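You operate a simulated robot arm through the tools that you are given. There is no shell and no other tool.

You run a simulated robot arm. Do the job below in one go: nothing can be reset, and whatever is moved stays where it is left.

TASK
Switch the film gauge on, zero it empty, then load the yellow ring.
Fine: zero with the tray pushed in; the ring ends on the tray, pulled out.

Only the result counts: the job must be done as asked and must still hold three seconds after the hand-in. Knocking over, shifting, dropping, spilling or breaking anything else fails it.

THE ROBOT
A 7-joint arm with a two-finger parallel gripper, fixed in place. Base frame: the origin is on the floor under the middle of its stand, x ahead of it, y to its left, z up. Lengths are in cm, angles in rad, forces in N, time in s.
It reaches about 114.7 cm from its shoulder. Its first joint turns from -2.897 to 2.897 rad. Payload 3.43 kg.
The tool frame sits at the grasp point between the pads (the TCP): z along the fingers, y along the line on which they close. The tips reach 3 cm beyond it. The gripper opens to 9.4 cm. The fingers are 2.8 cm wide and 1 cm thick; the gripper's body (5 by 9.6 cm) begins 5.5 cm behind the TCP.
Orientation is that of the tool frame in the base frame, as a unit quaternion [x, y, z, w]. With the fingers straight down and closing along the base's y, the tool's x points along the base's -x, its y along +y and its z along -z.

THE INTERFACE
- The arm moves only by the tool jog_arm. Its argument "steps" is a list of rows, each a list of 3 entries, a list of its own where there are three numbers: the shift along the base's x, y, z in units of 400 mm (1.0 is 400 mm), then the turn, a rotation vector about the base's x, y, z in units of 120 degrees (1.0 is 120 degrees), then the finger opening in cm, from 0 to 9.4. In form: [[[tx, ty, tz], [ax, ay, az], fingers], ...]. A call has 1 to 20 rows; each row is the pose to reach, as a shift and turn from the pose commanded when the call began. A call with a number of a shift or a turn outside -1 to 1 is refused whole. A row lasts 0.2 s, in which the tool goes at most 5 cm and 0.15 rad; a call with a longer step from one row to the next is refused whole, and so is a gripper value outside its range. Where a pose cannot be reached the arm comes as near as it can. A force on the tool above 40 N (or 10 N above the force at the start of the call, whichever is more), or a blocked arm, ends the call early, and 0.2 s more pass. Each finger travels about 4.5 cm/s and halts on what it meets, pressing with about 26 N; the grip force reading is that of the motor and also rises with nothing between the fingers. The clock runs only during rows and for 0.2 s after the last one: add rows that repeat a pose to give the fingers time. The reply holds the time, the measured pose of the TCP, the force on the tool along the base axes, the opening and the grip force, in the units named above and with some noise, with the torque about the TCP (base axes, N m) and any sound that the robot's microphone picked up.
- Cameras (640 x 400 px; columns grow to the right, rows downward): "scene" is fixed at [21.86, 49.98, 159.44]; the picture's right is [-0.94, -0.34, 0.00], its down [-0.18, 0.49, -0.85] and it looks along [0.29, -0.80, -0.52] (base axes); focal length 313 px, centre (320, 200). "wrist" rides on the gripper at [7.6, 1.4, -10.2] in the tool frame; the picture's right is [-0.18, 0.98, 0.00], its down [-0.75, -0.14, -0.64] and it looks along [-0.63, -0.12, 0.77] (tool axes); focal length 243 px, centre (320, 200). There is no depth. A picture from a camera that has moved, and an enlarged one, comes with that camera's place and axes in the base frame and with its lens.
- capture(camera): a new picture of that camera. It takes no simulated time.
- close_up(camera, box): a new picture of the part [left, top, right, bottom] of that camera's present view, enlarged. It takes no simulated time.
- hand_in(): hands the job in; it is judged then, once.

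Places have to be worked out from the pictures, the camera data and where the tool is seen. Open the gripper and draw the arm clear of the work before you hand the job in, unless the task says otherwise.

The tools are called after "Call:" by a JSON object that holds its "op" and its "data". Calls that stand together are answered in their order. jog_arm: Moves the arm, as the interface text tells. Its arguments: {"type":"object","properties":{"steps":{"type":"array"}},"required":["steps"]} The other tools are called the same way: capture (camera) takes a picture; close_up (camera, box) takes an enlarged picture of a part of a camera's view; hand_in () hands the job in.

At the start:

```text
t: 0.0
position: [26.49, -42.49, 123.77]
orientation: [-0.001, 1.0, 0.0, 0.0]
force: [0.0, -0.3, -0.5]
wrist_torque: [0.01, 0.02, -0.01]
gripper_width: 9.39
grip_force: 0.1
```

scene: 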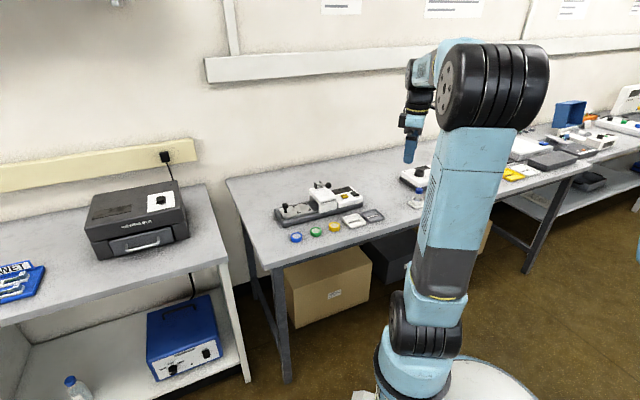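
wrist: 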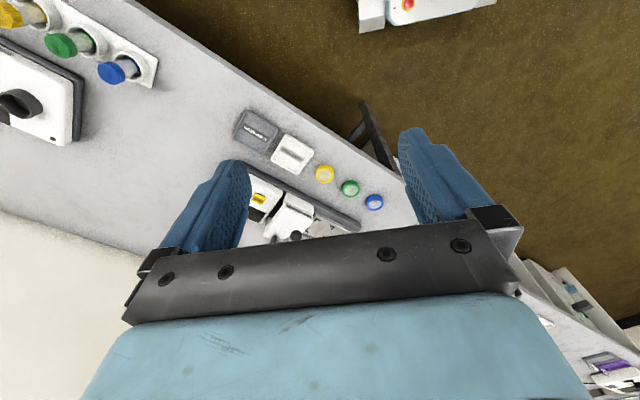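

I see a gauge on the table with a dark base and white blocks, and blue, green and yellow rings beside it. I'll take enlarged pictures of it first.

Call:
{"op": "close_up", "data": {"camera": "scene", "box": [260, 170, 400, 257]}}

Call:
{"op": "close_up", "data": {"camera": "wrist", "box": [200, 90, 440, 240]}}

Call:
{"op": "close_up", "data": {"camera": "scene", "box": [380, 90, 640, 252]}}

```text
4.57 times, centred on (330, 214) of scene
camera zoom: at [21.86, 49.98, 159.44], right [-0.94, -0.34, 0.0], down [-0.18, 0.49, -0.85], along [0.29, -0.8, -0.52], focal length 1430 px, centre (274, 138)
```

zoom: 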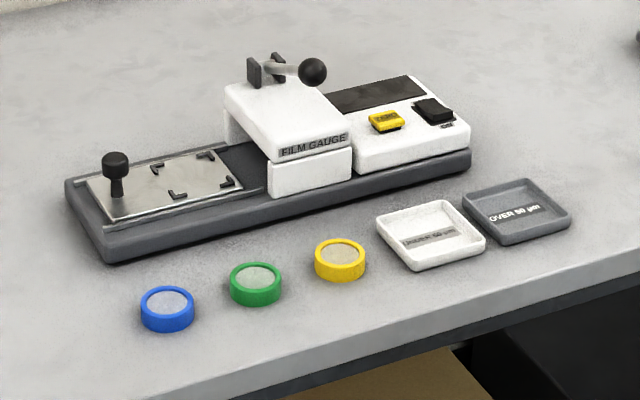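

```text
2.67 times, centred on (320, 165) of wrist
camera zoom: at [18.89, -41.21, 134.03], right [0.18, 0.98, 0.0], down [0.75, -0.14, 0.64], along [0.63, -0.12, -0.77], focal length 647 px, centre (320, 293)
```

zoom: 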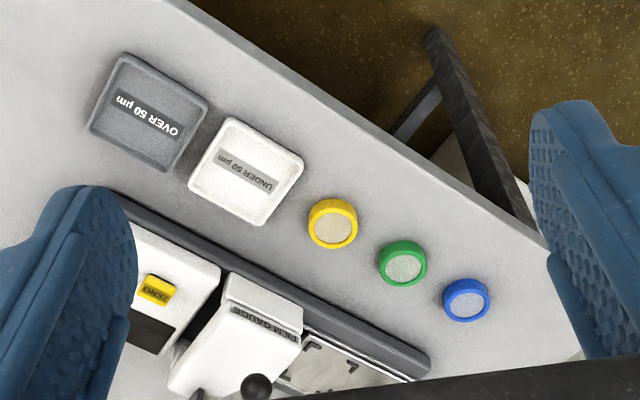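

```text
2.46 times, centred on (510, 171) of scene
camera zoom: at [21.86, 49.98, 159.44], right [-0.94, -0.34, 0.0], down [-0.18, 0.49, -0.85], along [0.29, -0.8, -0.52], focal length 770 px, centre (-148, 271)
```

zoom: 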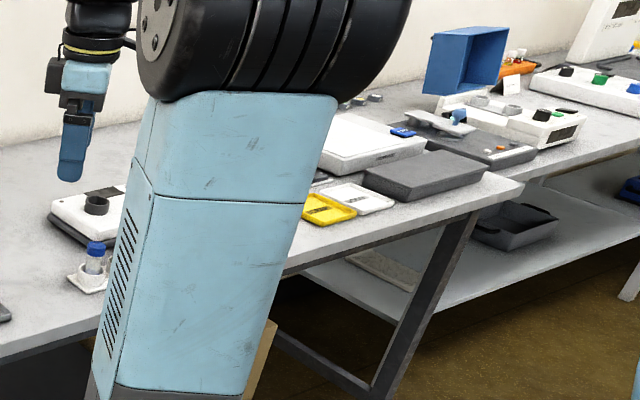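

Triangulating both views puts the yellow ring's top near (50.6, -46.1, 85.9). The gauge runs from the tray knob near (73, -49) to the power switch near (48, -67). I'll move above the gauge at a safe height to look closer.

Call:
{"op": "jog_arm", "data": {"steps": [[[0.085, -0.04, -0.03], [0, 0, 0], 9.4], [[0.18, -0.085, -0.07], [0, 0, 0], 9.4], [[0.28, -0.13, -0.11], [0, 0, 0], 9.4], [[0.38, -0.175, -0.15], [0, 0, 0], 9.4], [[0.48, -0.22, -0.19], [0, 0, 0], 9.4], [[0.58, -0.265, -0.23], [0, 0, 0], 9.4], [[0.67, -0.31, -0.27], [0, 0, 0], 9.4], [[0.7125, -0.3375, -0.295], [0, 0, 0], 9.4], [[0.7125, -0.3375, -0.295], [0, 0, 0], 9.4]]}}

Call:
{"op": "capture", "data": {"camera": "wrist"}}

Call:
{"op": "capture", "data": {"camera": "scene"}}

```text
t: 2.0
position: [55.03, -56.02, 112.13]
orientation: [0.0, 1.0, 0.0, 0.0]
force: [0.1, 0.9, 0.1]
wrist_torque: [0.01, 0.0, -0.01]
gripper_width: 9.41
grip_force: 0.1
```

```text
taken
camera wrist: at [47.37, -54.69, 122.33], right [0.18, 0.98, 0.0], down [0.75, -0.14, 0.64], along [0.63, -0.12, -0.77], focal length 243 px, centre (320, 200)
```

wrist: 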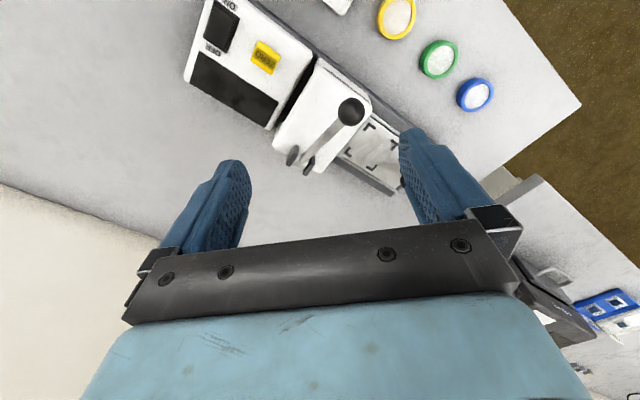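

```text
taken
```

scene: 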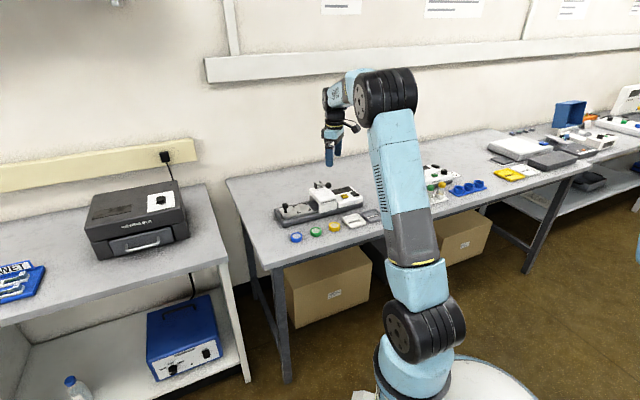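

The gauge fills the upper part of the wrist view. I'll enlarge it to read the switch, the ZERO button, the lever and the tray.

Call:
{"op": "close_up", "data": {"camera": "wrist", "box": [170, 0, 490, 200]}}

Call:
{"op": "close_up", "data": {"camera": "wrist", "box": [180, 0, 300, 75]}}

Call:
{"op": "close_up", "data": {"camera": "scene", "box": [305, 175, 375, 219]}}

Call:
{"op": "close_up", "data": {"camera": "scene", "box": [268, 175, 338, 219]}}

```text
2.00 times, centred on (330, 100) of wrist
camera zoom: at [47.37, -54.69, 122.33], right [0.18, 0.98, 0.0], down [0.75, -0.14, 0.64], along [0.63, -0.12, -0.77], focal length 485 px, centre (300, 400)
```

zoom: 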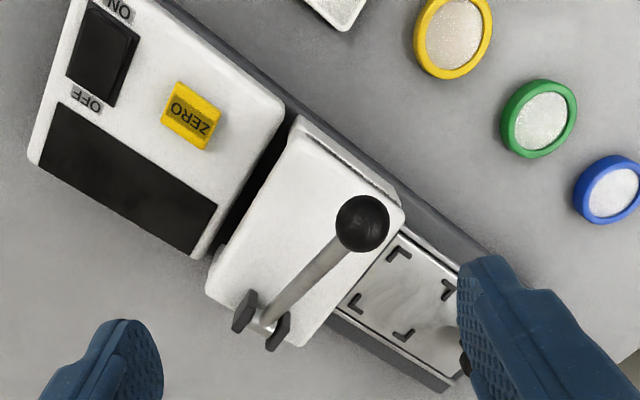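

```text
5.33 times, centred on (240, 38) of wrist
camera zoom: at [47.37, -54.69, 122.33], right [0.18, 0.98, 0.0], down [0.75, -0.14, 0.64], along [0.63, -0.12, -0.77], focal length 1294 px, centre (747, 1067)
```

zoom: 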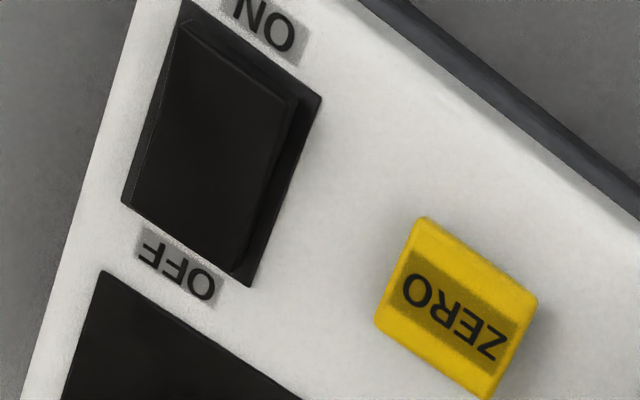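

```text
9.09 times, centred on (340, 197) of scene
camera zoom: at [21.86, 49.98, 159.44], right [-0.94, -0.34, 0.0], down [-0.18, 0.49, -0.85], along [0.29, -0.8, -0.52], focal length 2844 px, centre (138, 227)
```

zoom: 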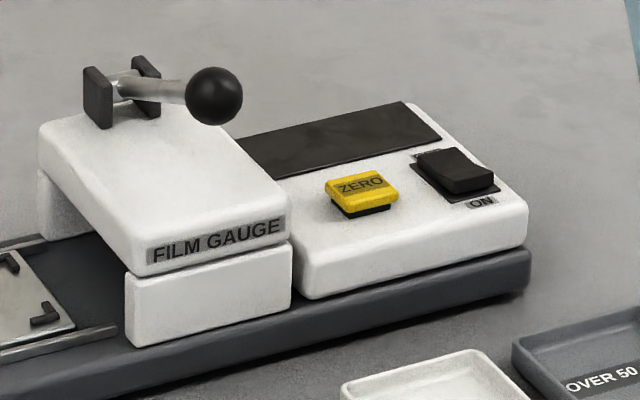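

```text
9.09 times, centred on (303, 197) of scene
camera zoom: at [21.86, 49.98, 159.44], right [-0.94, -0.34, 0.0], down [-0.18, 0.49, -0.85], along [0.29, -0.8, -0.52], focal length 2844 px, centre (474, 227)
```

zoom: 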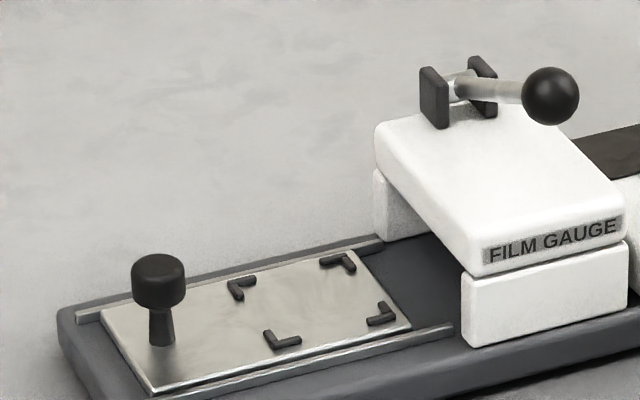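

The lever is raised: its ball is near (55.8, -53.4, 99.8). The ZERO button is near (51, -61.6, 91.4), and the rocker's ON end faces the front. I'll turn the gripper by about -52° so the fingers line up with the gauge axis, then look again.

Call:
{"op": "jog_arm", "data": {"steps": [[[0.01, 0.0, 0.01], [0, 0, -0.065], 9.4], [[0.02, 0.0, 0.02], [0, 0, -0.13], 9.4], [[0.04, 0.0, 0.03], [0, 0, -0.195], 9.4], [[0.06, 0.0, 0.05], [0, 0, -0.26], 9.4], [[0.08, 0.0, 0.06], [0, 0, -0.325], 9.4], [[0.1, 0.0, 0.07], [0, 0, -0.39], 9.4], [[0.1, 0.0, 0.075], [0, 0, -0.436], 9.4], [[0.1, 0.0, 0.075], [0, 0, -0.436], 9.4]]}}

Call:
{"op": "capture", "data": {"camera": "wrist"}}

Call:
{"op": "capture", "data": {"camera": "scene"}}

```text
t: 3.8
position: [59.01, -56.08, 114.92]
orientation: [0.441, 0.897, -0.001, 0.001]
force: [0.0, 0.0, 0.2]
wrist_torque: [-0.03, -0.01, -0.04]
gripper_width: 9.41
grip_force: 0.0
```

```text
taken
camera wrist: at [55.54, -49.27, 125.2], right [0.89, 0.45, 0.0], down [0.35, -0.68, 0.64], along [0.29, -0.57, -0.77], focal length 243 px, centre (320, 200)
```

wrist: 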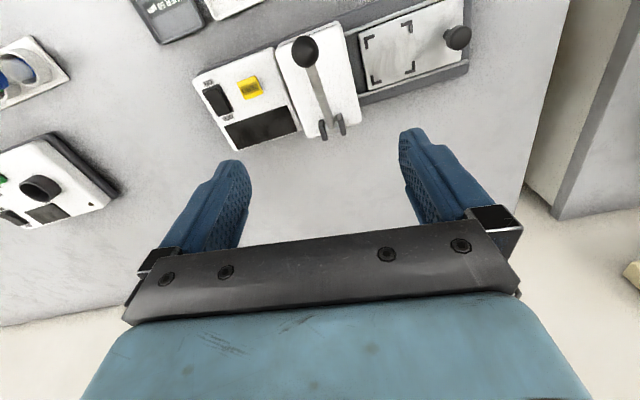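

```text
taken
```

scene: 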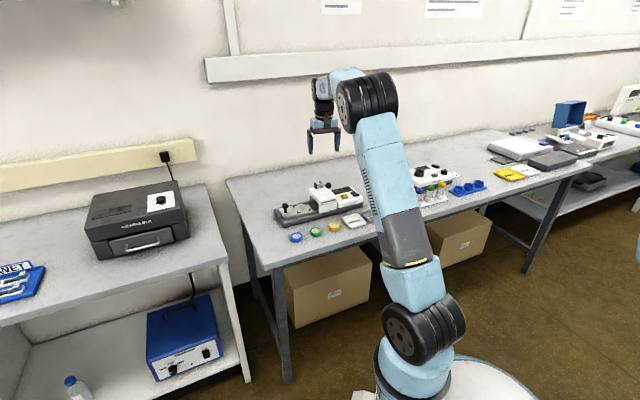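

This view shows the whole gauge clearly. I'll enlarge it for accurate measurements.

Call:
{"op": "close_up", "data": {"camera": "wrist", "box": [180, 0, 340, 100]}}

Call:
{"op": "close_up", "data": {"camera": "wrist", "box": [330, 0, 490, 100]}}

Call:
{"op": "close_up", "data": {"camera": "wrist", "box": [180, 0, 500, 200]}}

```text
4.00 times, centred on (260, 50) of wrist
camera zoom: at [55.54, -49.27, 125.2], right [0.89, 0.45, 0.0], down [0.35, -0.68, 0.64], along [0.29, -0.57, -0.77], focal length 970 px, centre (560, 800)
```

zoom: 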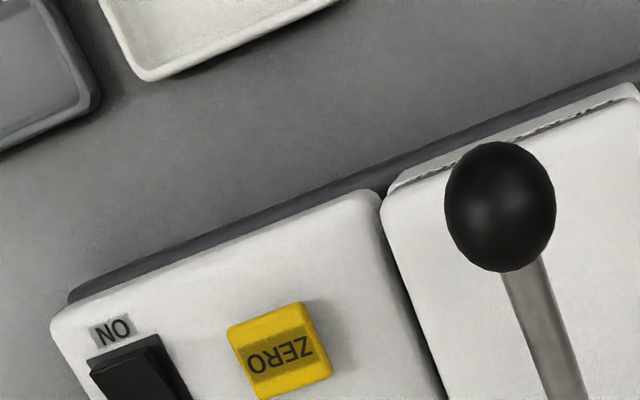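

```text
4.00 times, centred on (410, 50) of wrist
camera zoom: at [55.54, -49.27, 125.2], right [0.89, 0.45, 0.0], down [0.35, -0.68, 0.64], along [0.29, -0.57, -0.77], focal length 970 px, centre (-40, 800)
```

zoom: 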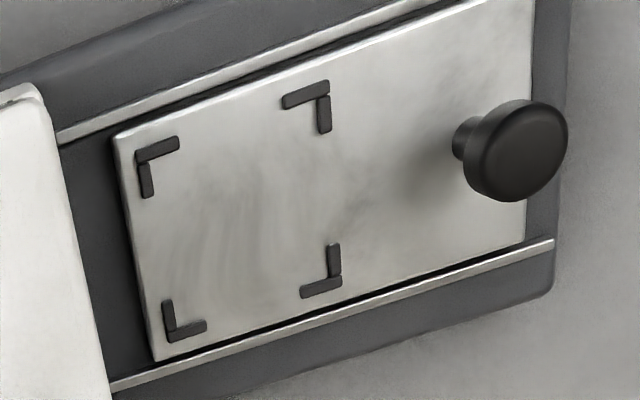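

```text
2.00 times, centred on (340, 100) of wrist
camera zoom: at [55.54, -49.27, 125.2], right [0.89, 0.45, 0.0], down [0.35, -0.68, 0.64], along [0.29, -0.57, -0.77], focal length 485 px, centre (280, 400)
```

zoom: 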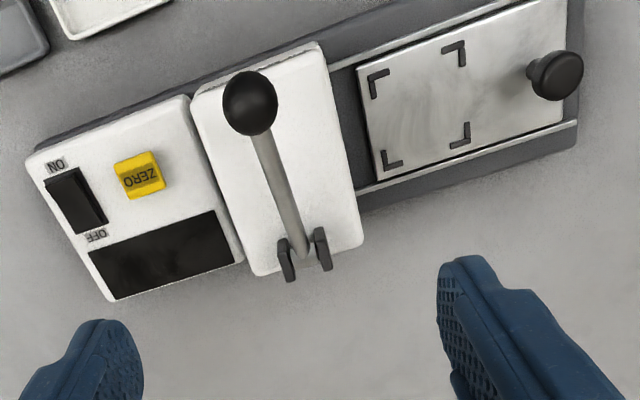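

The gauge axis lies at about 45° in the base frame. The rocker's ON end is near (46.9, -63.8, 91.8) and the ZERO button near (51.2, -61.4, 91.7). The seat centre is near (66.3, -50.2, 88.5), and the knob top near (71.1, -45.1, 92.7). I'll close the fingers and hover over the ON end.

Call:
{"op": "jog_arm", "data": {"steps": [[[-0.09, -0.06, 0.0], [0, 0, 0.03], 6], [[-0.19, -0.13, 0.0], [0, 0, 0.061], 4], [[-0.295, -0.2025, 0.0], [0, 0, 0.061], 2], [[-0.295, -0.2025, -0.1], [0, 0, 0.061], 0], [[-0.295, -0.2025, -0.2], [0, 0, 0.061], 0], [[-0.295, -0.2025, -0.3], [0, 0, 0.061], 0], [[-0.295, -0.2025, -0.38], [0, 0, 0.061], 0], [[-0.295, -0.2025, -0.41], [0, 0, 0.061], 0], [[-0.295, -0.2025, -0.41], [0, 0, 0.061], 0]]}}

Call:
{"op": "capture", "data": {"camera": "wrist"}}

Call:
{"op": "close_up", "data": {"camera": "scene", "box": [300, 150, 396, 210]}}

```text
refused: row 3 steps farther than a row can; nothing moved
```

```text
taken
camera wrist: at [55.54, -49.27, 125.2], right [0.89, 0.45, 0.0], down [0.35, -0.68, 0.64], along [0.29, -0.57, -0.77], focal length 243 px, centre (320, 200)
```

wrist: 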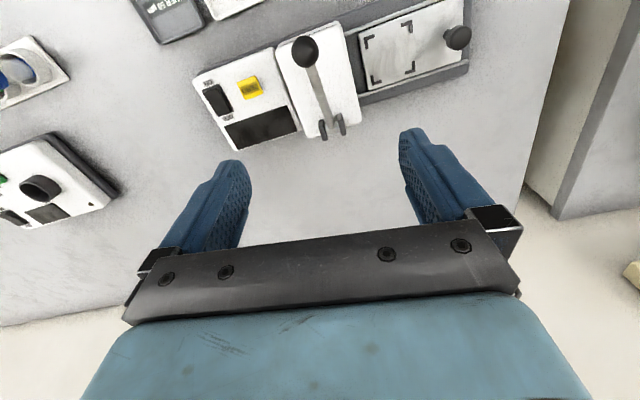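

```text
6.67 times, centred on (348, 180) of scene
camera zoom: at [21.86, 49.98, 159.44], right [-0.94, -0.34, 0.0], down [-0.18, 0.49, -0.85], along [0.29, -0.8, -0.52], focal length 2086 px, centre (133, 333)
```

zoom: 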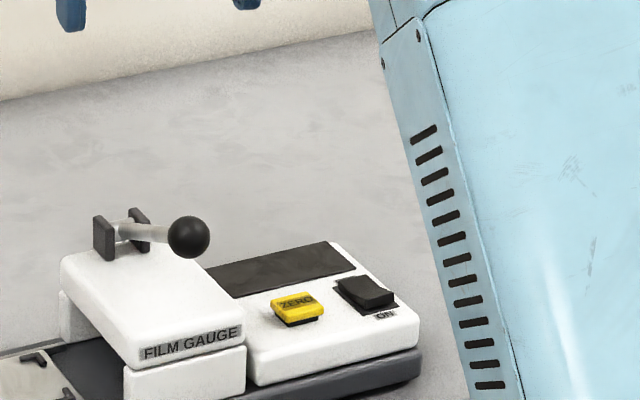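

The call was refused because one step was slightly too long. I'll repeat the move with shorter rows.

Call:
{"op": "jog_arm", "data": {"steps": [[[-0.075, -0.05, 0.0], [0, 0, 0.03], 6], [[-0.15, -0.1, 0.0], [0, 0, 0.061], 4], [[-0.225, -0.15, 0.0], [0, 0, 0.061], 2], [[-0.295, -0.2025, 0.0], [0, 0, 0.061], 0], [[-0.295, -0.2025, -0.1], [0, 0, 0.061], 0], [[-0.295, -0.2025, -0.2], [0, 0, 0.061], 0], [[-0.295, -0.2025, -0.3], [0, 0, 0.061], 0], [[-0.295, -0.2025, -0.38], [0, 0, 0.061], 0], [[-0.295, -0.2025, -0.41], [0, 0, 0.061], 0], [[-0.295, -0.2025, -0.41], [0, 0, 0.061], 0]]}}

Call:
{"op": "capture", "data": {"camera": "wrist"}}

Call:
{"op": "close_up", "data": {"camera": "scene", "box": [300, 150, 396, 210]}}

```text
t: 6.0
position: [47.2, -64.11, 98.78]
orientation: [0.383, 0.924, -0.001, -0.001]
force: [0.6, -0.6, 0.7]
wrist_torque: [0.01, 0.0, -0.01]
gripper_width: 0.0
grip_force: 25.9
```

```text
taken
camera wrist: at [42.82, -57.84, 108.87], right [0.83, 0.56, 0.0], down [0.43, -0.63, 0.64], along [0.36, -0.53, -0.77], focal length 243 px, centre (320, 200)
```

wrist: 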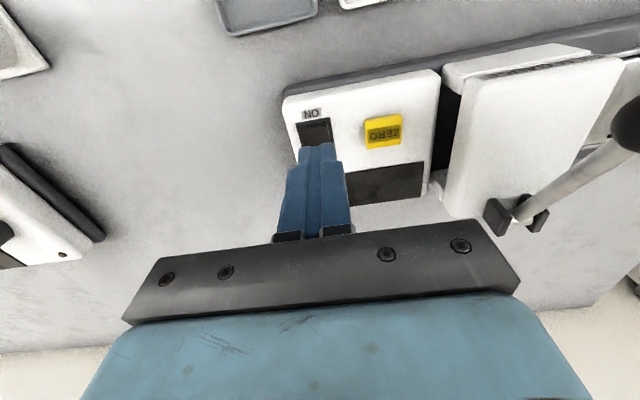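

```text
6.67 times, centred on (348, 180) of scene
camera zoom: at [21.86, 49.98, 159.44], right [-0.94, -0.34, 0.0], down [-0.18, 0.49, -0.85], along [0.29, -0.8, -0.52], focal length 2086 px, centre (133, 333)
```

zoom: 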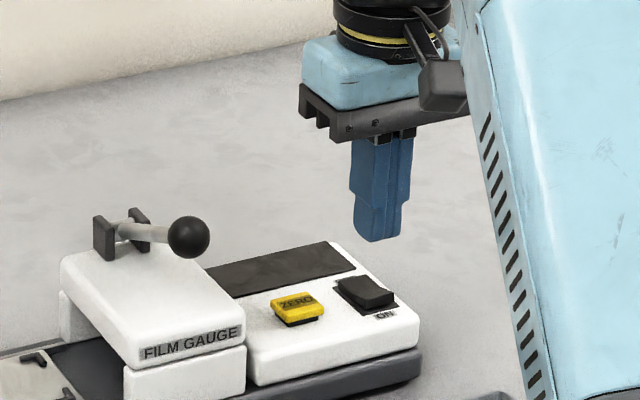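

The closed fingertips are at about z = 95.8, above the rocker. I'll check their alignment with the ON end up close before pressing.

Call:
{"op": "close_up", "data": {"camera": "wrist", "box": [260, 80, 420, 180]}}

Call:
{"op": "close_up", "data": {"camera": "scene", "box": [335, 165, 383, 195]}}

```text
4.00 times, centred on (340, 130) of wrist
camera zoom: at [42.82, -57.84, 108.87], right [0.83, 0.56, 0.0], down [0.43, -0.63, 0.64], along [0.36, -0.53, -0.77], focal length 970 px, centre (240, 480)
```

zoom: 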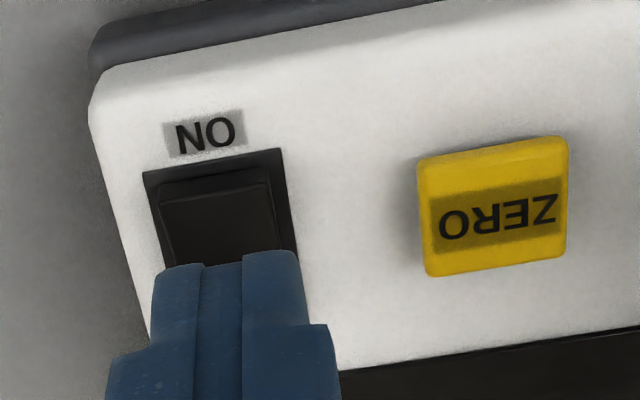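

```text
13.33 times, centred on (359, 180) of scene
camera zoom: at [21.86, 49.98, 159.44], right [-0.94, -0.34, 0.0], down [-0.18, 0.49, -0.85], along [0.29, -0.8, -0.52], focal length 4171 px, centre (-200, 467)
```

zoom: 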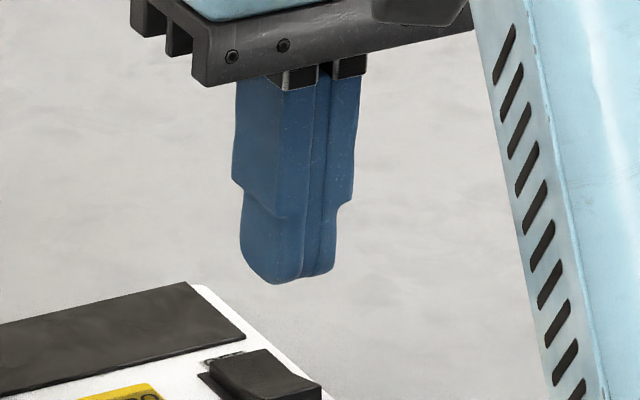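

The tip is about 0.6 cm inside the rocker's ON end. I'll shift slightly toward ON and press down in small steps, watching the force.

Call:
{"op": "jog_arm", "data": {"steps": [[[-0.0125, 0.002, -0.03], [0, 0, 0], 0], [[-0.0125, 0.002, -0.065], [0, 0, 0], 0], [[-0.0125, 0.002, -0.085], [0, 0, 0], 0], [[-0.0125, 0.002, -0.0925], [0, 0, 0], 0], [[-0.0125, 0.002, -0.1], [0, 0, 0], 0], [[-0.0125, 0.002, -0.105], [0, 0, 0], 0], [[-0.0125, 0.002, -0.11], [0, 0, 0], 0], [[-0.0125, 0.002, -0.115], [0, 0, 0], 0]]}}

Call:
{"op": "close_up", "data": {"camera": "wrist", "box": [260, 80, 420, 180]}}

Call:
{"op": "close_up", "data": {"camera": "scene", "box": [325, 170, 389, 210]}}

```text
t: 7.8
position: [46.77, -64.04, 94.1]
orientation: [0.383, 0.924, 0.0, 0.0]
force: [-0.2, 0.4, 0.1]
wrist_torque: [-0.03, -0.02, 0.02]
gripper_width: 0.0
grip_force: 26.5
```

```text
4.00 times, centred on (340, 130) of wrist
camera zoom: at [42.32, -57.75, 104.26], right [0.83, 0.56, 0.0], down [0.43, -0.63, 0.64], along [0.36, -0.53, -0.77], focal length 970 px, centre (240, 480)
```

zoom: 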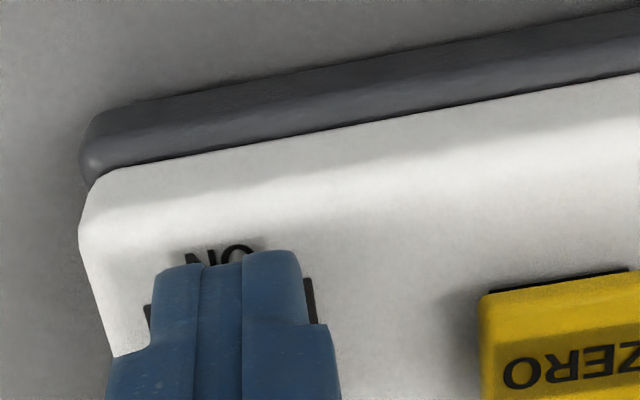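

```text
10.00 times, centred on (357, 190) of scene
camera zoom: at [21.86, 49.98, 159.44], right [-0.94, -0.34, 0.0], down [-0.18, 0.49, -0.85], along [0.29, -0.8, -0.52], focal length 3129 px, centre (-50, 300)
```

zoom: 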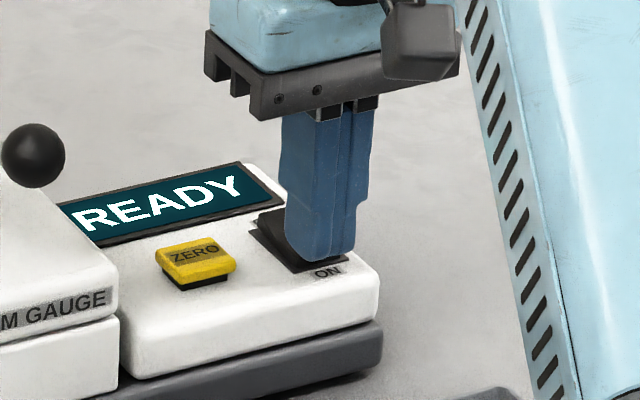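

The display now reads READY, so the power is on. Next I'll rise clear of the lever and travel to just outside the tray knob to push the tray in.

Call:
{"op": "jog_arm", "data": {"steps": [[[0, 0, 0.1], [0, 0, 0], 0], [[0, 0, 0.2], [0, 0, 0], 0], [[0, 0, 0.3], [0, 0, 0], 0], [[0, 0, 0.4], [0, 0, 0], 0], [[0.083, 0.066, 0.4], [0, 0, 0], 0], [[0.166, 0.132, 0.4], [0, 0, 0], 0], [[0.249, 0.198, 0.4], [0, 0, 0], 0], [[0.332, 0.264, 0.4], [0, 0, 0], 0], [[0.415, 0.33, 0.4], [0, 0, 0], 0], [[0.498, 0.396, 0.4], [0, 0, 0], 0], [[0.581, 0.462, 0.4], [0, 0, 0], 0], [[0.67, 0.532, 0.4], [0, 0, 0], 0], [[0.67, 0.532, 0.3], [0, 0, 0], 0], [[0.67, 0.532, 0.25], [0, 0, 0], 0], [[0.67, 0.532, 0.25], [0, 0, 0], 0]]}}

Call:
{"op": "capture", "data": {"camera": "wrist"}}

Call:
{"op": "close_up", "data": {"camera": "scene", "box": [264, 150, 376, 220]}}

```text
t: 11.0
position: [73.51, -42.81, 104.01]
orientation: [0.382, 0.924, 0.0, 0.0]
force: [0.2, 0.0, 0.8]
wrist_torque: [-0.01, 0.02, 0.02]
gripper_width: 0.0
grip_force: 26.2
```

```text
taken
camera wrist: at [69.12, -36.46, 114.21], right [0.83, 0.56, 0.0], down [0.43, -0.63, 0.64], along [0.36, -0.53, -0.77], focal length 243 px, centre (320, 200)
```

wrist: 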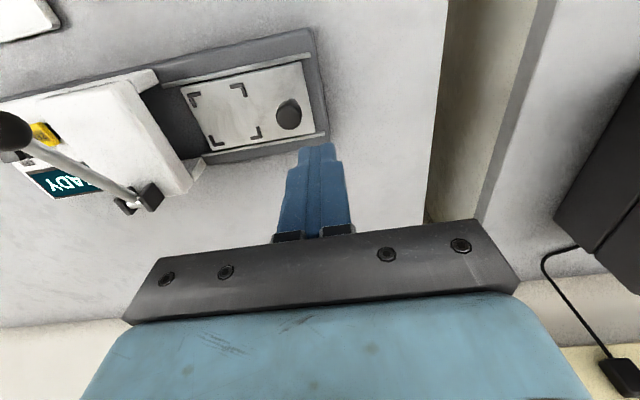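

```text
5.71 times, centred on (320, 185) of scene
camera zoom: at [21.86, 49.98, 159.44], right [-0.94, -0.34, 0.0], down [-0.18, 0.49, -0.85], along [0.29, -0.8, -0.52], focal length 1788 px, centre (320, 286)
```

zoom: 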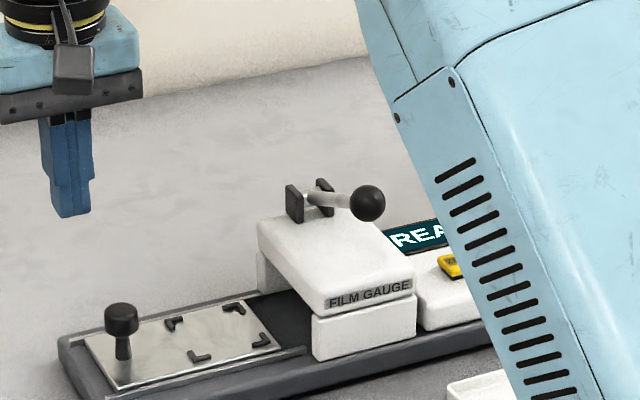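

Call:
{"op": "close_up", "data": {"camera": "wrist", "box": [160, 20, 360, 145]}}

```text
3.20 times, centred on (260, 82) of wrist
camera zoom: at [69.12, -36.46, 114.21], right [0.83, 0.56, 0.0], down [0.43, -0.63, 0.64], along [0.36, -0.53, -0.77], focal length 776 px, centre (512, 576)
```

zoom: 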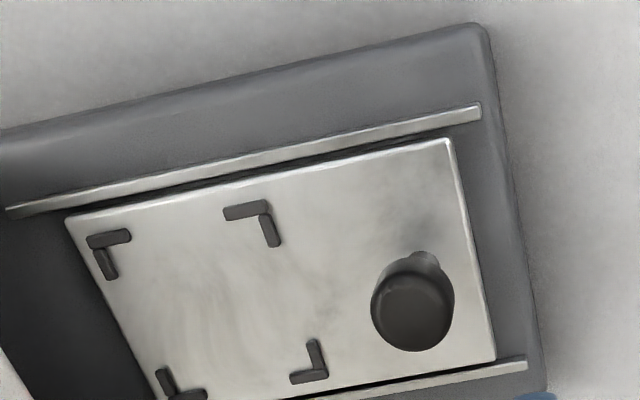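

The knob is at about (71.5, -45.0), with its head at z ≈ 91–92.7, and the fingers are about 0.8 cm outside it. I'll descend beside it and start pushing gently inward along the axis.

Call:
{"op": "jog_arm", "data": {"steps": [[[0.002, 0.002, -0.08], [0, 0, 0], 0], [[0.002, 0.002, -0.16], [0, 0, 0], 0], [[0.002, 0.002, -0.23], [0, 0, 0], 0], [[0.002, 0.002, -0.27], [0, 0, 0], 0], [[0.002, 0.002, -0.27], [0, 0, 0], 0], [[-0.007, -0.007, -0.27], [0, 0, 0], 0], [[-0.016, -0.016, -0.27], [0, 0, 0], 0], [[-0.025, -0.025, -0.27], [0, 0, 0], 0], [[-0.034, -0.034, -0.27], [0, 0, 0], 0], [[-0.043, -0.043, -0.27], [0, 0, 0], 0]]}}

Call:
{"op": "capture", "data": {"camera": "wrist"}}

Call:
{"op": "close_up", "data": {"camera": "scene", "box": [264, 150, 376, 220]}}

```text
t: 13.2
position: [71.85, -44.51, 93.25]
orientation: [0.383, 0.924, 0.0, 0.0]
force: [-0.4, 0.4, 0.5]
wrist_torque: [0.02, 0.01, 0.01]
gripper_width: 0.01
grip_force: 26.2
```

```text
taken
camera wrist: at [67.43, -38.23, 103.42], right [0.83, 0.56, 0.0], down [0.43, -0.63, 0.64], along [0.36, -0.53, -0.77], focal length 243 px, centre (320, 200)
```

wrist: 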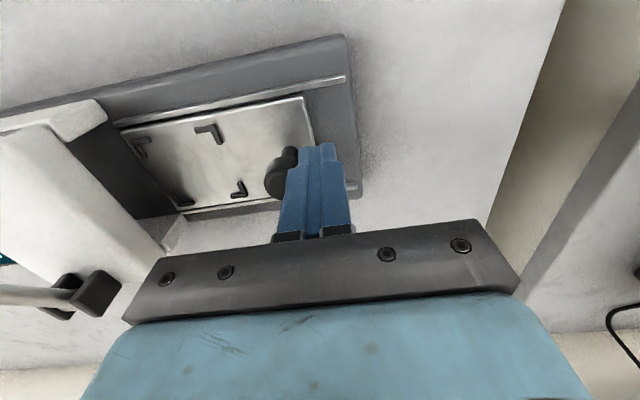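

```text
5.71 times, centred on (320, 185) of scene
camera zoom: at [21.86, 49.98, 159.44], right [-0.94, -0.34, 0.0], down [-0.18, 0.49, -0.85], along [0.29, -0.8, -0.52], focal length 1788 px, centre (320, 286)
```

zoom: 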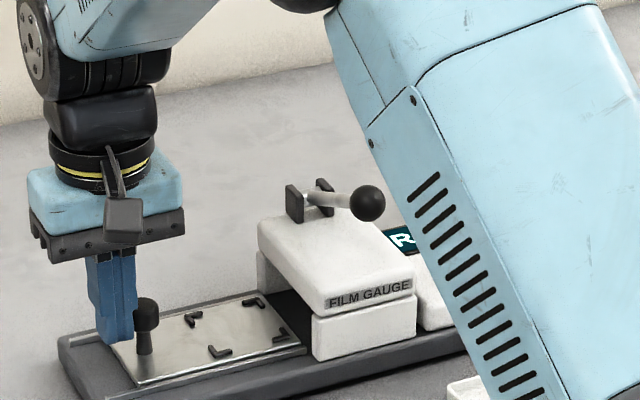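

The tray slides in easily, having moved about 1.6 cm with almost no force. I'll keep pushing about 6 cm more and check again.

Call:
{"op": "jog_arm", "data": {"steps": [[[-0.0135, -0.0135, 0], [0, 0, 0], 0], [[-0.027, -0.027, 0], [0, 0, 0], 0], [[-0.0405, -0.0405, 0], [0, 0, 0], 0], [[-0.054, -0.054, 0], [0, 0, 0], 0], [[-0.0675, -0.0675, 0], [0, 0, 0], 0], [[-0.081, -0.081, 0], [0, 0, 0], 0], [[-0.0945, -0.0945, 0], [0, 0, 0], 0], [[-0.106, -0.106, 0], [0, 0, 0], 0]]}}

Call:
{"op": "capture", "data": {"camera": "wrist"}}

Call:
{"op": "close_up", "data": {"camera": "scene", "box": [264, 150, 376, 220]}}

```text
t: 15.0
position: [67.57, -48.76, 93.2]
orientation: [0.383, 0.924, 0.0, -0.001]
force: [0.0, 0.5, 0.3]
wrist_torque: [-0.01, 0.0, 0.05]
gripper_width: 0.0
grip_force: 26.3
```

```text
taken
camera wrist: at [63.17, -42.44, 103.43], right [0.83, 0.56, 0.0], down [0.43, -0.63, 0.64], along [0.36, -0.53, -0.77], focal length 243 px, centre (320, 200)
```

wrist: 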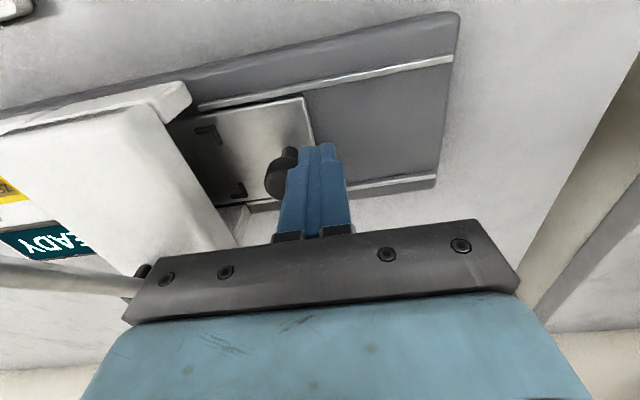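

```text
5.71 times, centred on (320, 185) of scene
camera zoom: at [21.86, 49.98, 159.44], right [-0.94, -0.34, 0.0], down [-0.18, 0.49, -0.85], along [0.29, -0.8, -0.52], focal length 1788 px, centre (320, 286)
```

zoom: 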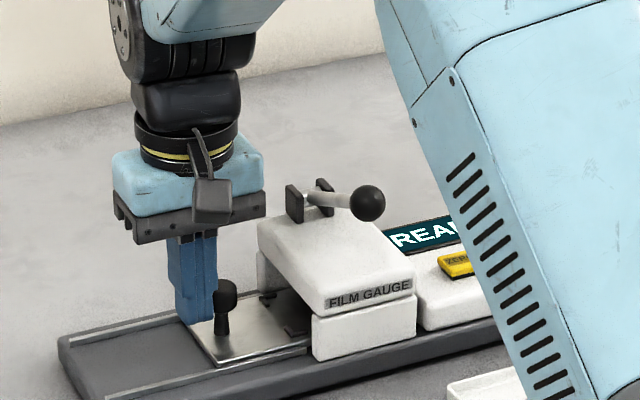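

The tray has gone in about 7.6 cm, still with negligible force. I'll continue in smaller steps to find the end stop gently.

Call:
{"op": "jog_arm", "data": {"steps": [[[-0.006, -0.006, 0], [0, 0, 0], 0], [[-0.012, -0.012, 0], [0, 0, 0], 0], [[-0.018, -0.018, 0], [0, 0, 0], 0], [[-0.022, -0.022, 0], [0, 0, 0], 0], [[-0.026, -0.026, 0], [0, 0, 0], 0]]}}

Call:
{"op": "capture", "data": {"camera": "wrist"}}

Call:
{"op": "close_up", "data": {"camera": "scene", "box": [264, 150, 376, 220]}}

```text
t: 16.2
position: [66.57, -49.85, 93.35]
orientation: [0.384, 0.923, 0.001, -0.001]
force: [0.8, -0.1, -0.2]
wrist_torque: [-0.02, 0.01, -0.01]
gripper_width: 0.01
grip_force: 26.2
```

```text
taken
camera wrist: at [62.14, -43.5, 103.46], right [0.83, 0.56, 0.0], down [0.43, -0.63, 0.64], along [0.36, -0.53, -0.77], focal length 243 px, centre (320, 200)
```

wrist: 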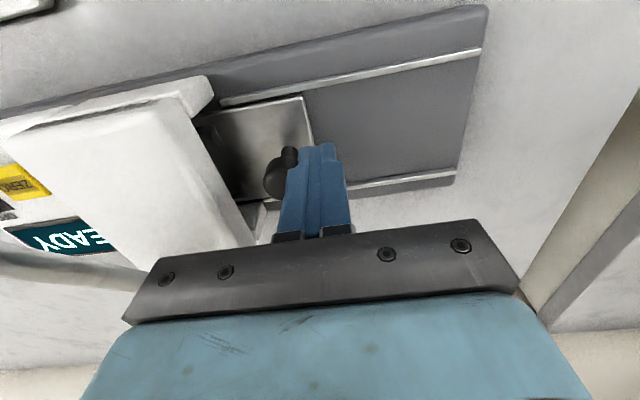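

```text
5.71 times, centred on (320, 185) of scene
camera zoom: at [21.86, 49.98, 159.44], right [-0.94, -0.34, 0.0], down [-0.18, 0.49, -0.85], along [0.29, -0.8, -0.52], focal length 1788 px, centre (320, 286)
```

zoom: 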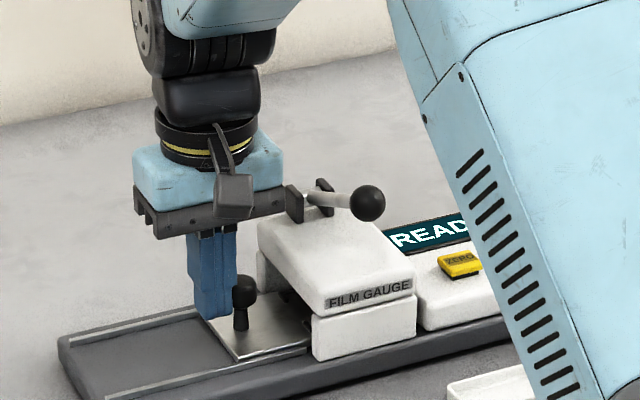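

The tray is in about 9.1 cm with no stop felt yet. The gripper body clears the lever and its hinge by more than 3 cm, so I'll continue in small steps.

Call:
{"op": "jog_arm", "data": {"steps": [[[-0.004, -0.004, 0], [0, 0, 0], 0], [[-0.008, -0.008, 0], [0, 0, 0], 0], [[-0.012, -0.012, 0], [0, 0, 0], 0], [[-0.016, -0.016, 0], [0, 0, 0], 0]]}}

Call:
{"op": "capture", "data": {"camera": "wrist"}}

Call:
{"op": "close_up", "data": {"camera": "scene", "box": [264, 150, 376, 220]}}

```text
t: 17.2
position: [66.1, -50.09, 93.2]
orientation: [0.381, 0.924, 0.001, -0.001]
force: [14.3, 19.5, 1.6]
wrist_torque: [0.45, -0.37, 0.05]
gripper_width: 0.0
grip_force: 25.4
```

```text
taken
camera wrist: at [61.72, -43.89, 103.48], right [0.82, 0.57, 0.0], down [0.43, -0.63, 0.64], along [0.36, -0.53, -0.77], focal length 243 px, centre (320, 200)
```

wrist: 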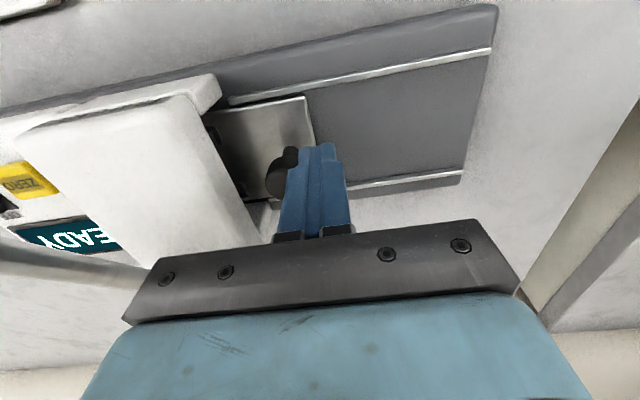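

```text
5.71 times, centred on (320, 185) of scene
camera zoom: at [21.86, 49.98, 159.44], right [-0.94, -0.34, 0.0], down [-0.18, 0.49, -0.85], along [0.29, -0.8, -0.52], focal length 1788 px, centre (320, 286)
```

zoom: 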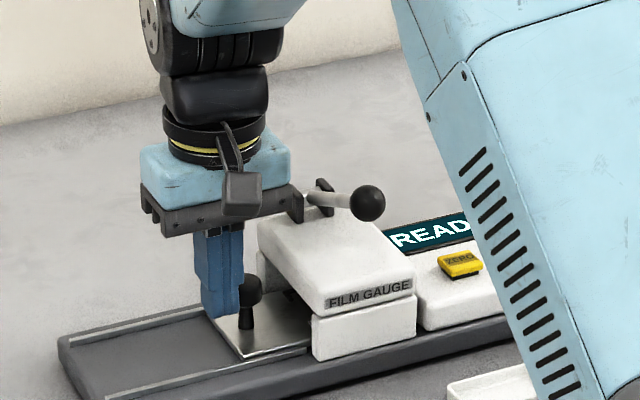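

The stop is reached: 24 N at the knob, and the base has not moved. I'll back off, rise over the lever and go to hover over the ZERO button.

Call:
{"op": "jog_arm", "data": {"steps": [[[0.02, 0.02, 0], [0, 0, 0], 0], [[0.05, 0.05, 0], [0, 0, 0], 0], [[0.05, 0.05, 0.1], [0, 0, 0], 0], [[0.05, 0.05, 0.2], [0, 0, 0], 0], [[0.05, 0.05, 0.3], [0, 0, 0], 0], [[0.05, 0.05, 0.42], [0, 0, 0], 0], [[-0.02, -0.005, 0.42], [0, 0, 0], 0], [[-0.09, -0.06, 0.42], [0, 0, 0], 0], [[-0.16, -0.115, 0.42], [0, 0, 0], 0], [[-0.23, -0.17, 0.42], [0, 0, 0], 0], [[-0.3, -0.225, 0.42], [0, 0, 0], 0], [[-0.366, -0.276, 0.42], [0, 0, 0], 0], [[-0.366, -0.276, 0.32], [0, 0, 0], 0], [[-0.366, -0.276, 0.22], [0, 0, 0], 0], [[-0.366, -0.276, 0.13], [0, 0, 0], 0], [[-0.366, -0.276, 0.13], [0, 0, 0], 0]]}}

Call:
{"op": "capture", "data": {"camera": "wrist"}}

Call:
{"op": "close_up", "data": {"camera": "scene", "box": [264, 150, 376, 220]}}

Call:
{"op": "close_up", "data": {"camera": "wrist", "box": [240, 80, 400, 180]}}

```text
t: 20.6
position: [51.28, -61.66, 98.37]
orientation: [0.382, 0.924, 0.0, 0.001]
force: [0.0, -0.2, -0.4]
wrist_torque: [0.0, -0.02, -0.03]
gripper_width: 0.0
grip_force: 26.1
```

```text
taken
camera wrist: at [46.9, -55.25, 108.66], right [0.83, 0.56, 0.0], down [0.43, -0.63, 0.64], along [0.36, -0.53, -0.77], focal length 243 px, centre (320, 200)
```

wrist: 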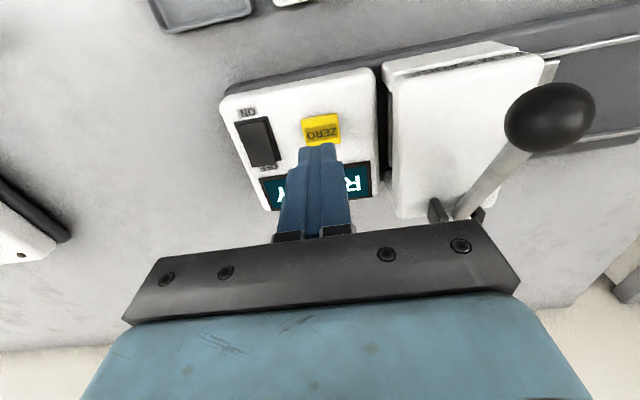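

```text
5.71 times, centred on (320, 185) of scene
camera zoom: at [21.86, 49.98, 159.44], right [-0.94, -0.34, 0.0], down [-0.18, 0.49, -0.85], along [0.29, -0.8, -0.52], focal length 1788 px, centre (320, 286)
```

zoom: 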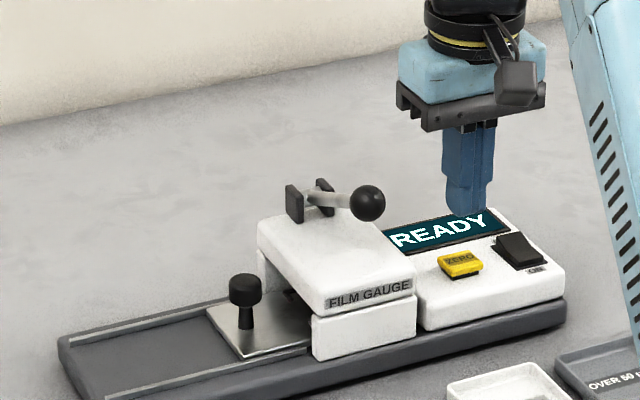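

```text
4.00 times, centred on (320, 130) of wrist
camera zoom: at [46.9, -55.25, 108.66], right [0.83, 0.56, 0.0], down [0.43, -0.63, 0.64], along [0.36, -0.53, -0.77], focal length 970 px, centre (320, 480)
```

zoom: 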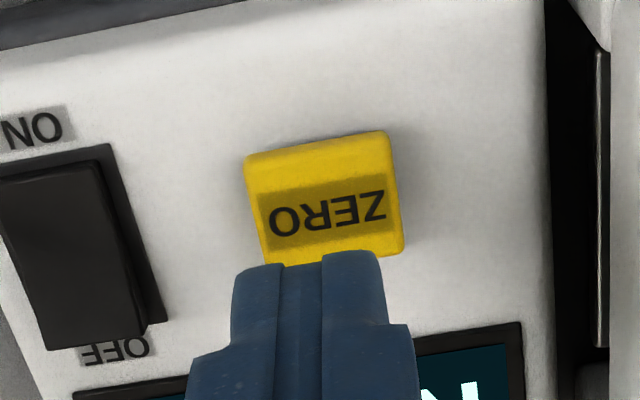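

The tray stays fully in, and the fingertips are centred over the ZERO button. I'll press it gently.

Call:
{"op": "jog_arm", "data": {"steps": [[[0, 0, -0.04], [0, 0, 0], 0], [[0, 0, -0.075], [0, 0, 0], 0], [[0, 0, -0.085], [0, 0, 0], 0], [[0, 0, -0.09], [0, 0, 0], 0], [[0, 0, -0.095], [0, 0, 0], 0], [[0, 0, -0.1], [0, 0, 0], 0], [[0, 0, -0.105], [0, 0, 0], 0], [[0, 0, -0.105], [0, 0, 0], 0]]}}

Call:
{"op": "close_up", "data": {"camera": "scene", "box": [264, 150, 376, 220]}}

Call:
{"op": "capture", "data": {"camera": "wrist"}}

```text
t: 22.4
position: [51.09, -61.51, 94.23]
orientation: [0.383, 0.924, 0.0, 0.0]
force: [0.6, -0.2, 1.8]
wrist_torque: [0.0, 0.01, 0.0]
gripper_width: 0.0
grip_force: 25.9
```

```text
5.71 times, centred on (320, 185) of scene
camera zoom: at [21.86, 49.98, 159.44], right [-0.94, -0.34, 0.0], down [-0.18, 0.49, -0.85], along [0.29, -0.8, -0.52], focal length 1788 px, centre (320, 286)
```

zoom: 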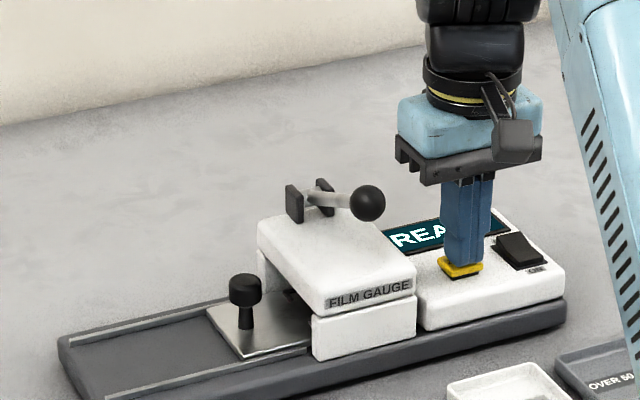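

```text
taken
camera wrist: at [46.85, -55.2, 104.47], right [0.83, 0.56, 0.0], down [0.43, -0.63, 0.64], along [0.36, -0.53, -0.77], focal length 243 px, centre (320, 200)
```

wrist: 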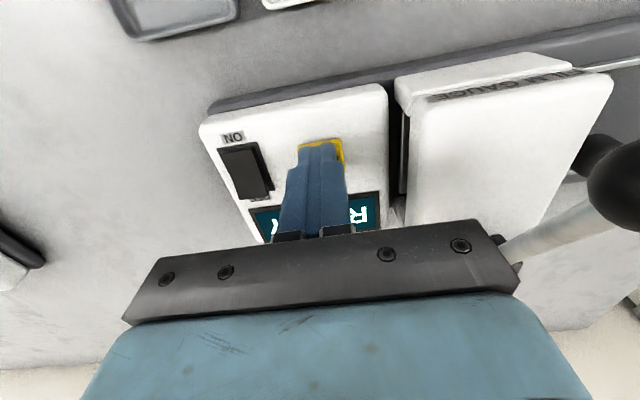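

There is light contact (1.8 N), but the display still reads READY. I'll press further in small steps.

Call:
{"op": "jog_arm", "data": {"steps": [[[0, 0, -0.005], [0, 0, 0], 0], [[0, 0, -0.01], [0, 0, 0], 0], [[0, 0, -0.015], [0, 0, 0], 0], [[0, 0, -0.0175], [0, 0, 0], 0], [[0, 0, -0.0175], [0, 0, 0], 0]]}}

Call:
{"op": "close_up", "data": {"camera": "scene", "box": [320, 165, 384, 205]}}

```text
t: 23.6
position: [51.25, -61.6, 93.56]
orientation: [0.383, 0.924, -0.001, 0.0]
force: [3.8, -4.0, 14.1]
wrist_torque: [-0.14, -0.14, 0.0]
gripper_width: 0.0
grip_force: 25.8
heard: click
```

```text
10.00 times, centred on (352, 185) of scene
camera zoom: at [21.86, 49.98, 159.44], right [-0.94, -0.34, 0.0], down [-0.18, 0.49, -0.85], along [0.29, -0.8, -0.52], focal length 3129 px, centre (0, 350)
```

zoom: 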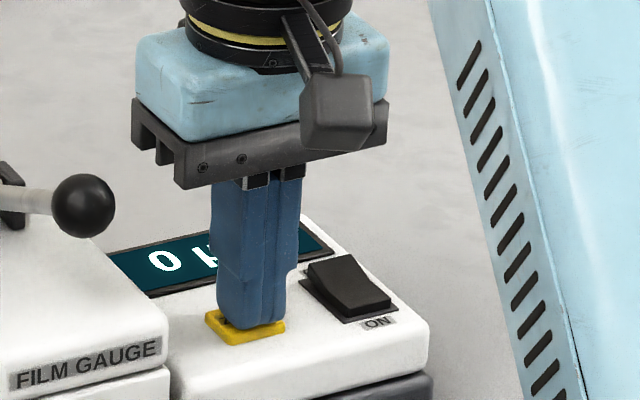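

A click was heard and the display shows "0 µ…", so it zeroed empty with the tray in. Now I'll rise straight up and go above the knob with the fingers partly open.

Call:
{"op": "jog_arm", "data": {"steps": [[[0, 0, 0.08], [0, 0, 0], 0], [[0, 0, 0.18], [0, 0, 0], 0], [[0, 0, 0.3], [0, 0, 0], 0], [[0, 0, 0.42], [0, 0, 0], 0], [[0.08, 0.06, 0.42], [0, 0, 0], 3.6], [[0.16, 0.12, 0.42], [0, 0, 0], 3.6], [[0.25, 0.18, 0.42], [0, 0, 0], 3.6], [[0.34, 0.2475, 0.42], [0, 0, 0], 3.6], [[0.34, 0.2475, 0.34], [0, 0, 0], 3.6], [[0.34, 0.2475, 0.31], [0, 0, 0], 3.6], [[0.34, 0.2475, 0.31], [0, 0, 0], 3.6]]}}

Call:
{"op": "capture", "data": {"camera": "wrist"}}

Call:
{"op": "close_up", "data": {"camera": "scene", "box": [264, 150, 376, 220]}}

Call:
{"op": "close_up", "data": {"camera": "wrist", "box": [230, 60, 390, 160]}}

```text
t: 26.0
position: [64.86, -51.51, 105.95]
orientation: [0.383, 0.924, 0.0, 0.001]
force: [0.6, -0.2, -0.7]
wrist_torque: [0.01, 0.03, -0.01]
gripper_width: 3.6
grip_force: 0.1
```

```text
taken
camera wrist: at [60.56, -45.24, 116.17], right [0.83, 0.56, 0.0], down [0.43, -0.63, 0.64], along [0.36, -0.53, -0.77], focal length 243 px, centre (320, 200)
```

wrist: 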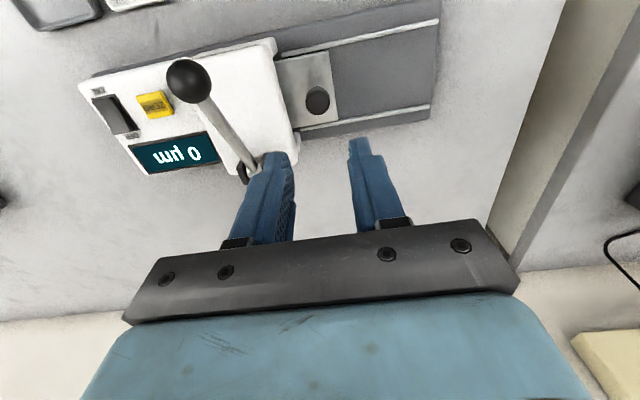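

```text
5.71 times, centred on (320, 185) of scene
camera zoom: at [21.86, 49.98, 159.44], right [-0.94, -0.34, 0.0], down [-0.18, 0.49, -0.85], along [0.29, -0.8, -0.52], focal length 1788 px, centre (320, 286)
```

zoom: 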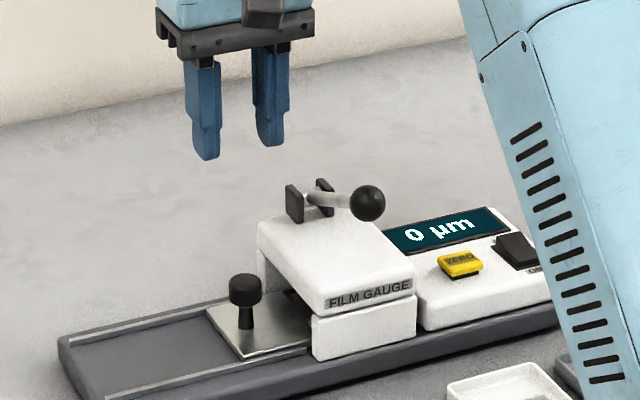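

```text
4.00 times, centred on (310, 110) of wrist
camera zoom: at [60.56, -45.24, 116.17], right [0.83, 0.56, 0.0], down [0.43, -0.63, 0.64], along [0.36, -0.53, -0.77], focal length 970 px, centre (360, 560)
```

zoom: 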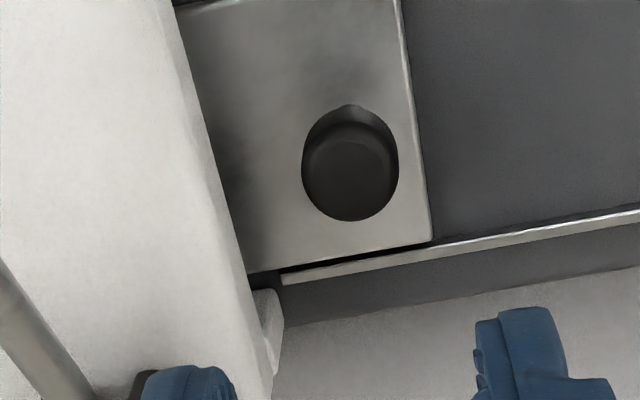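

The display reads "0 µm". The knob is at (64.67, -51.65), and the gap to the bridge is only about 1.7 cm. It's safer to grip the knob across the axis, so I'll turn the gripper 90° up here, above everything.

Call:
{"op": "jog_arm", "data": {"steps": [[[-0.001, -0.001, 0], [0, 0, 0.0682], 6], [[-0.002, -0.002, 0], [0, 0, 0.1364], 6], [[-0.003, -0.003, 0], [0, 0, 0.2046], 6], [[-0.0035, -0.0035, 0], [0, 0, 0.2728], 6], [[-0.0035, -0.0035, 0], [0, 0, 0.341], 6], [[-0.0035, -0.0035, 0], [0, 0, 0.4092], 6], [[-0.0035, -0.0035, 0], [0, 0, 0.4774], 6], [[-0.0035, -0.0035, 0], [0, 0, 0.5456], 6], [[-0.0035, -0.0035, 0], [0, 0, 0.6138], 6], [[-0.0035, -0.0035, 0], [0, 0, 0.682], 6], [[-0.0035, -0.0035, 0], [0, 0, 0.75], 6], [[-0.0035, -0.0035, 0], [0, 0, 0.75], 6]]}}

Call:
{"op": "capture", "data": {"camera": "wrist"}}

Call:
{"op": "capture", "data": {"camera": "scene"}}

```text
t: 28.6
position: [64.73, -51.67, 105.9]
orientation: [-0.384, 0.923, 0.0, 0.0]
force: [1.2, 0.8, 0.0]
wrist_torque: [-0.03, 0.0, -0.02]
gripper_width: 6.03
grip_force: 0.0
```

```text
taken
camera wrist: at [58.32, -56.2, 116.15], right [-0.57, 0.82, 0.0], down [0.63, 0.43, 0.64], along [0.53, 0.36, -0.77], focal length 243 px, centre (320, 200)
```

wrist: 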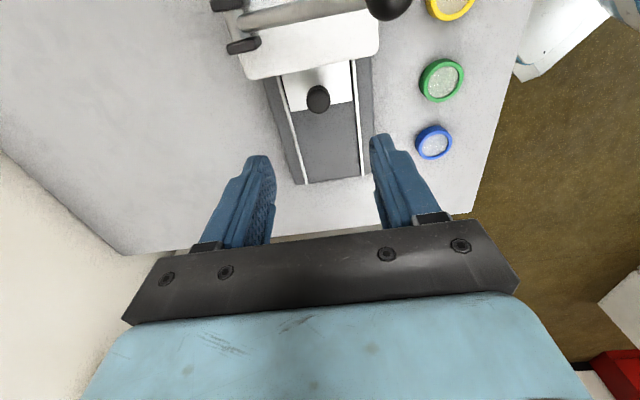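

```text
taken
```

scene: 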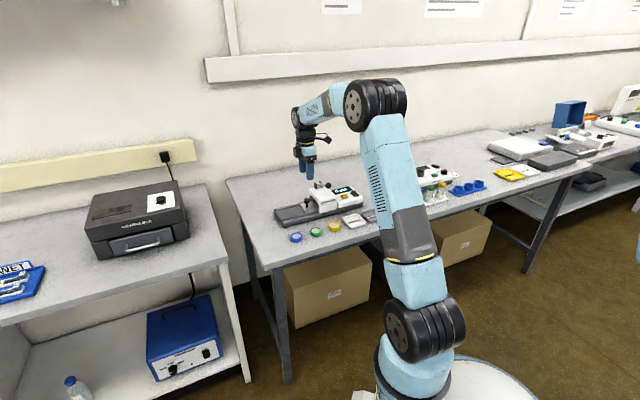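

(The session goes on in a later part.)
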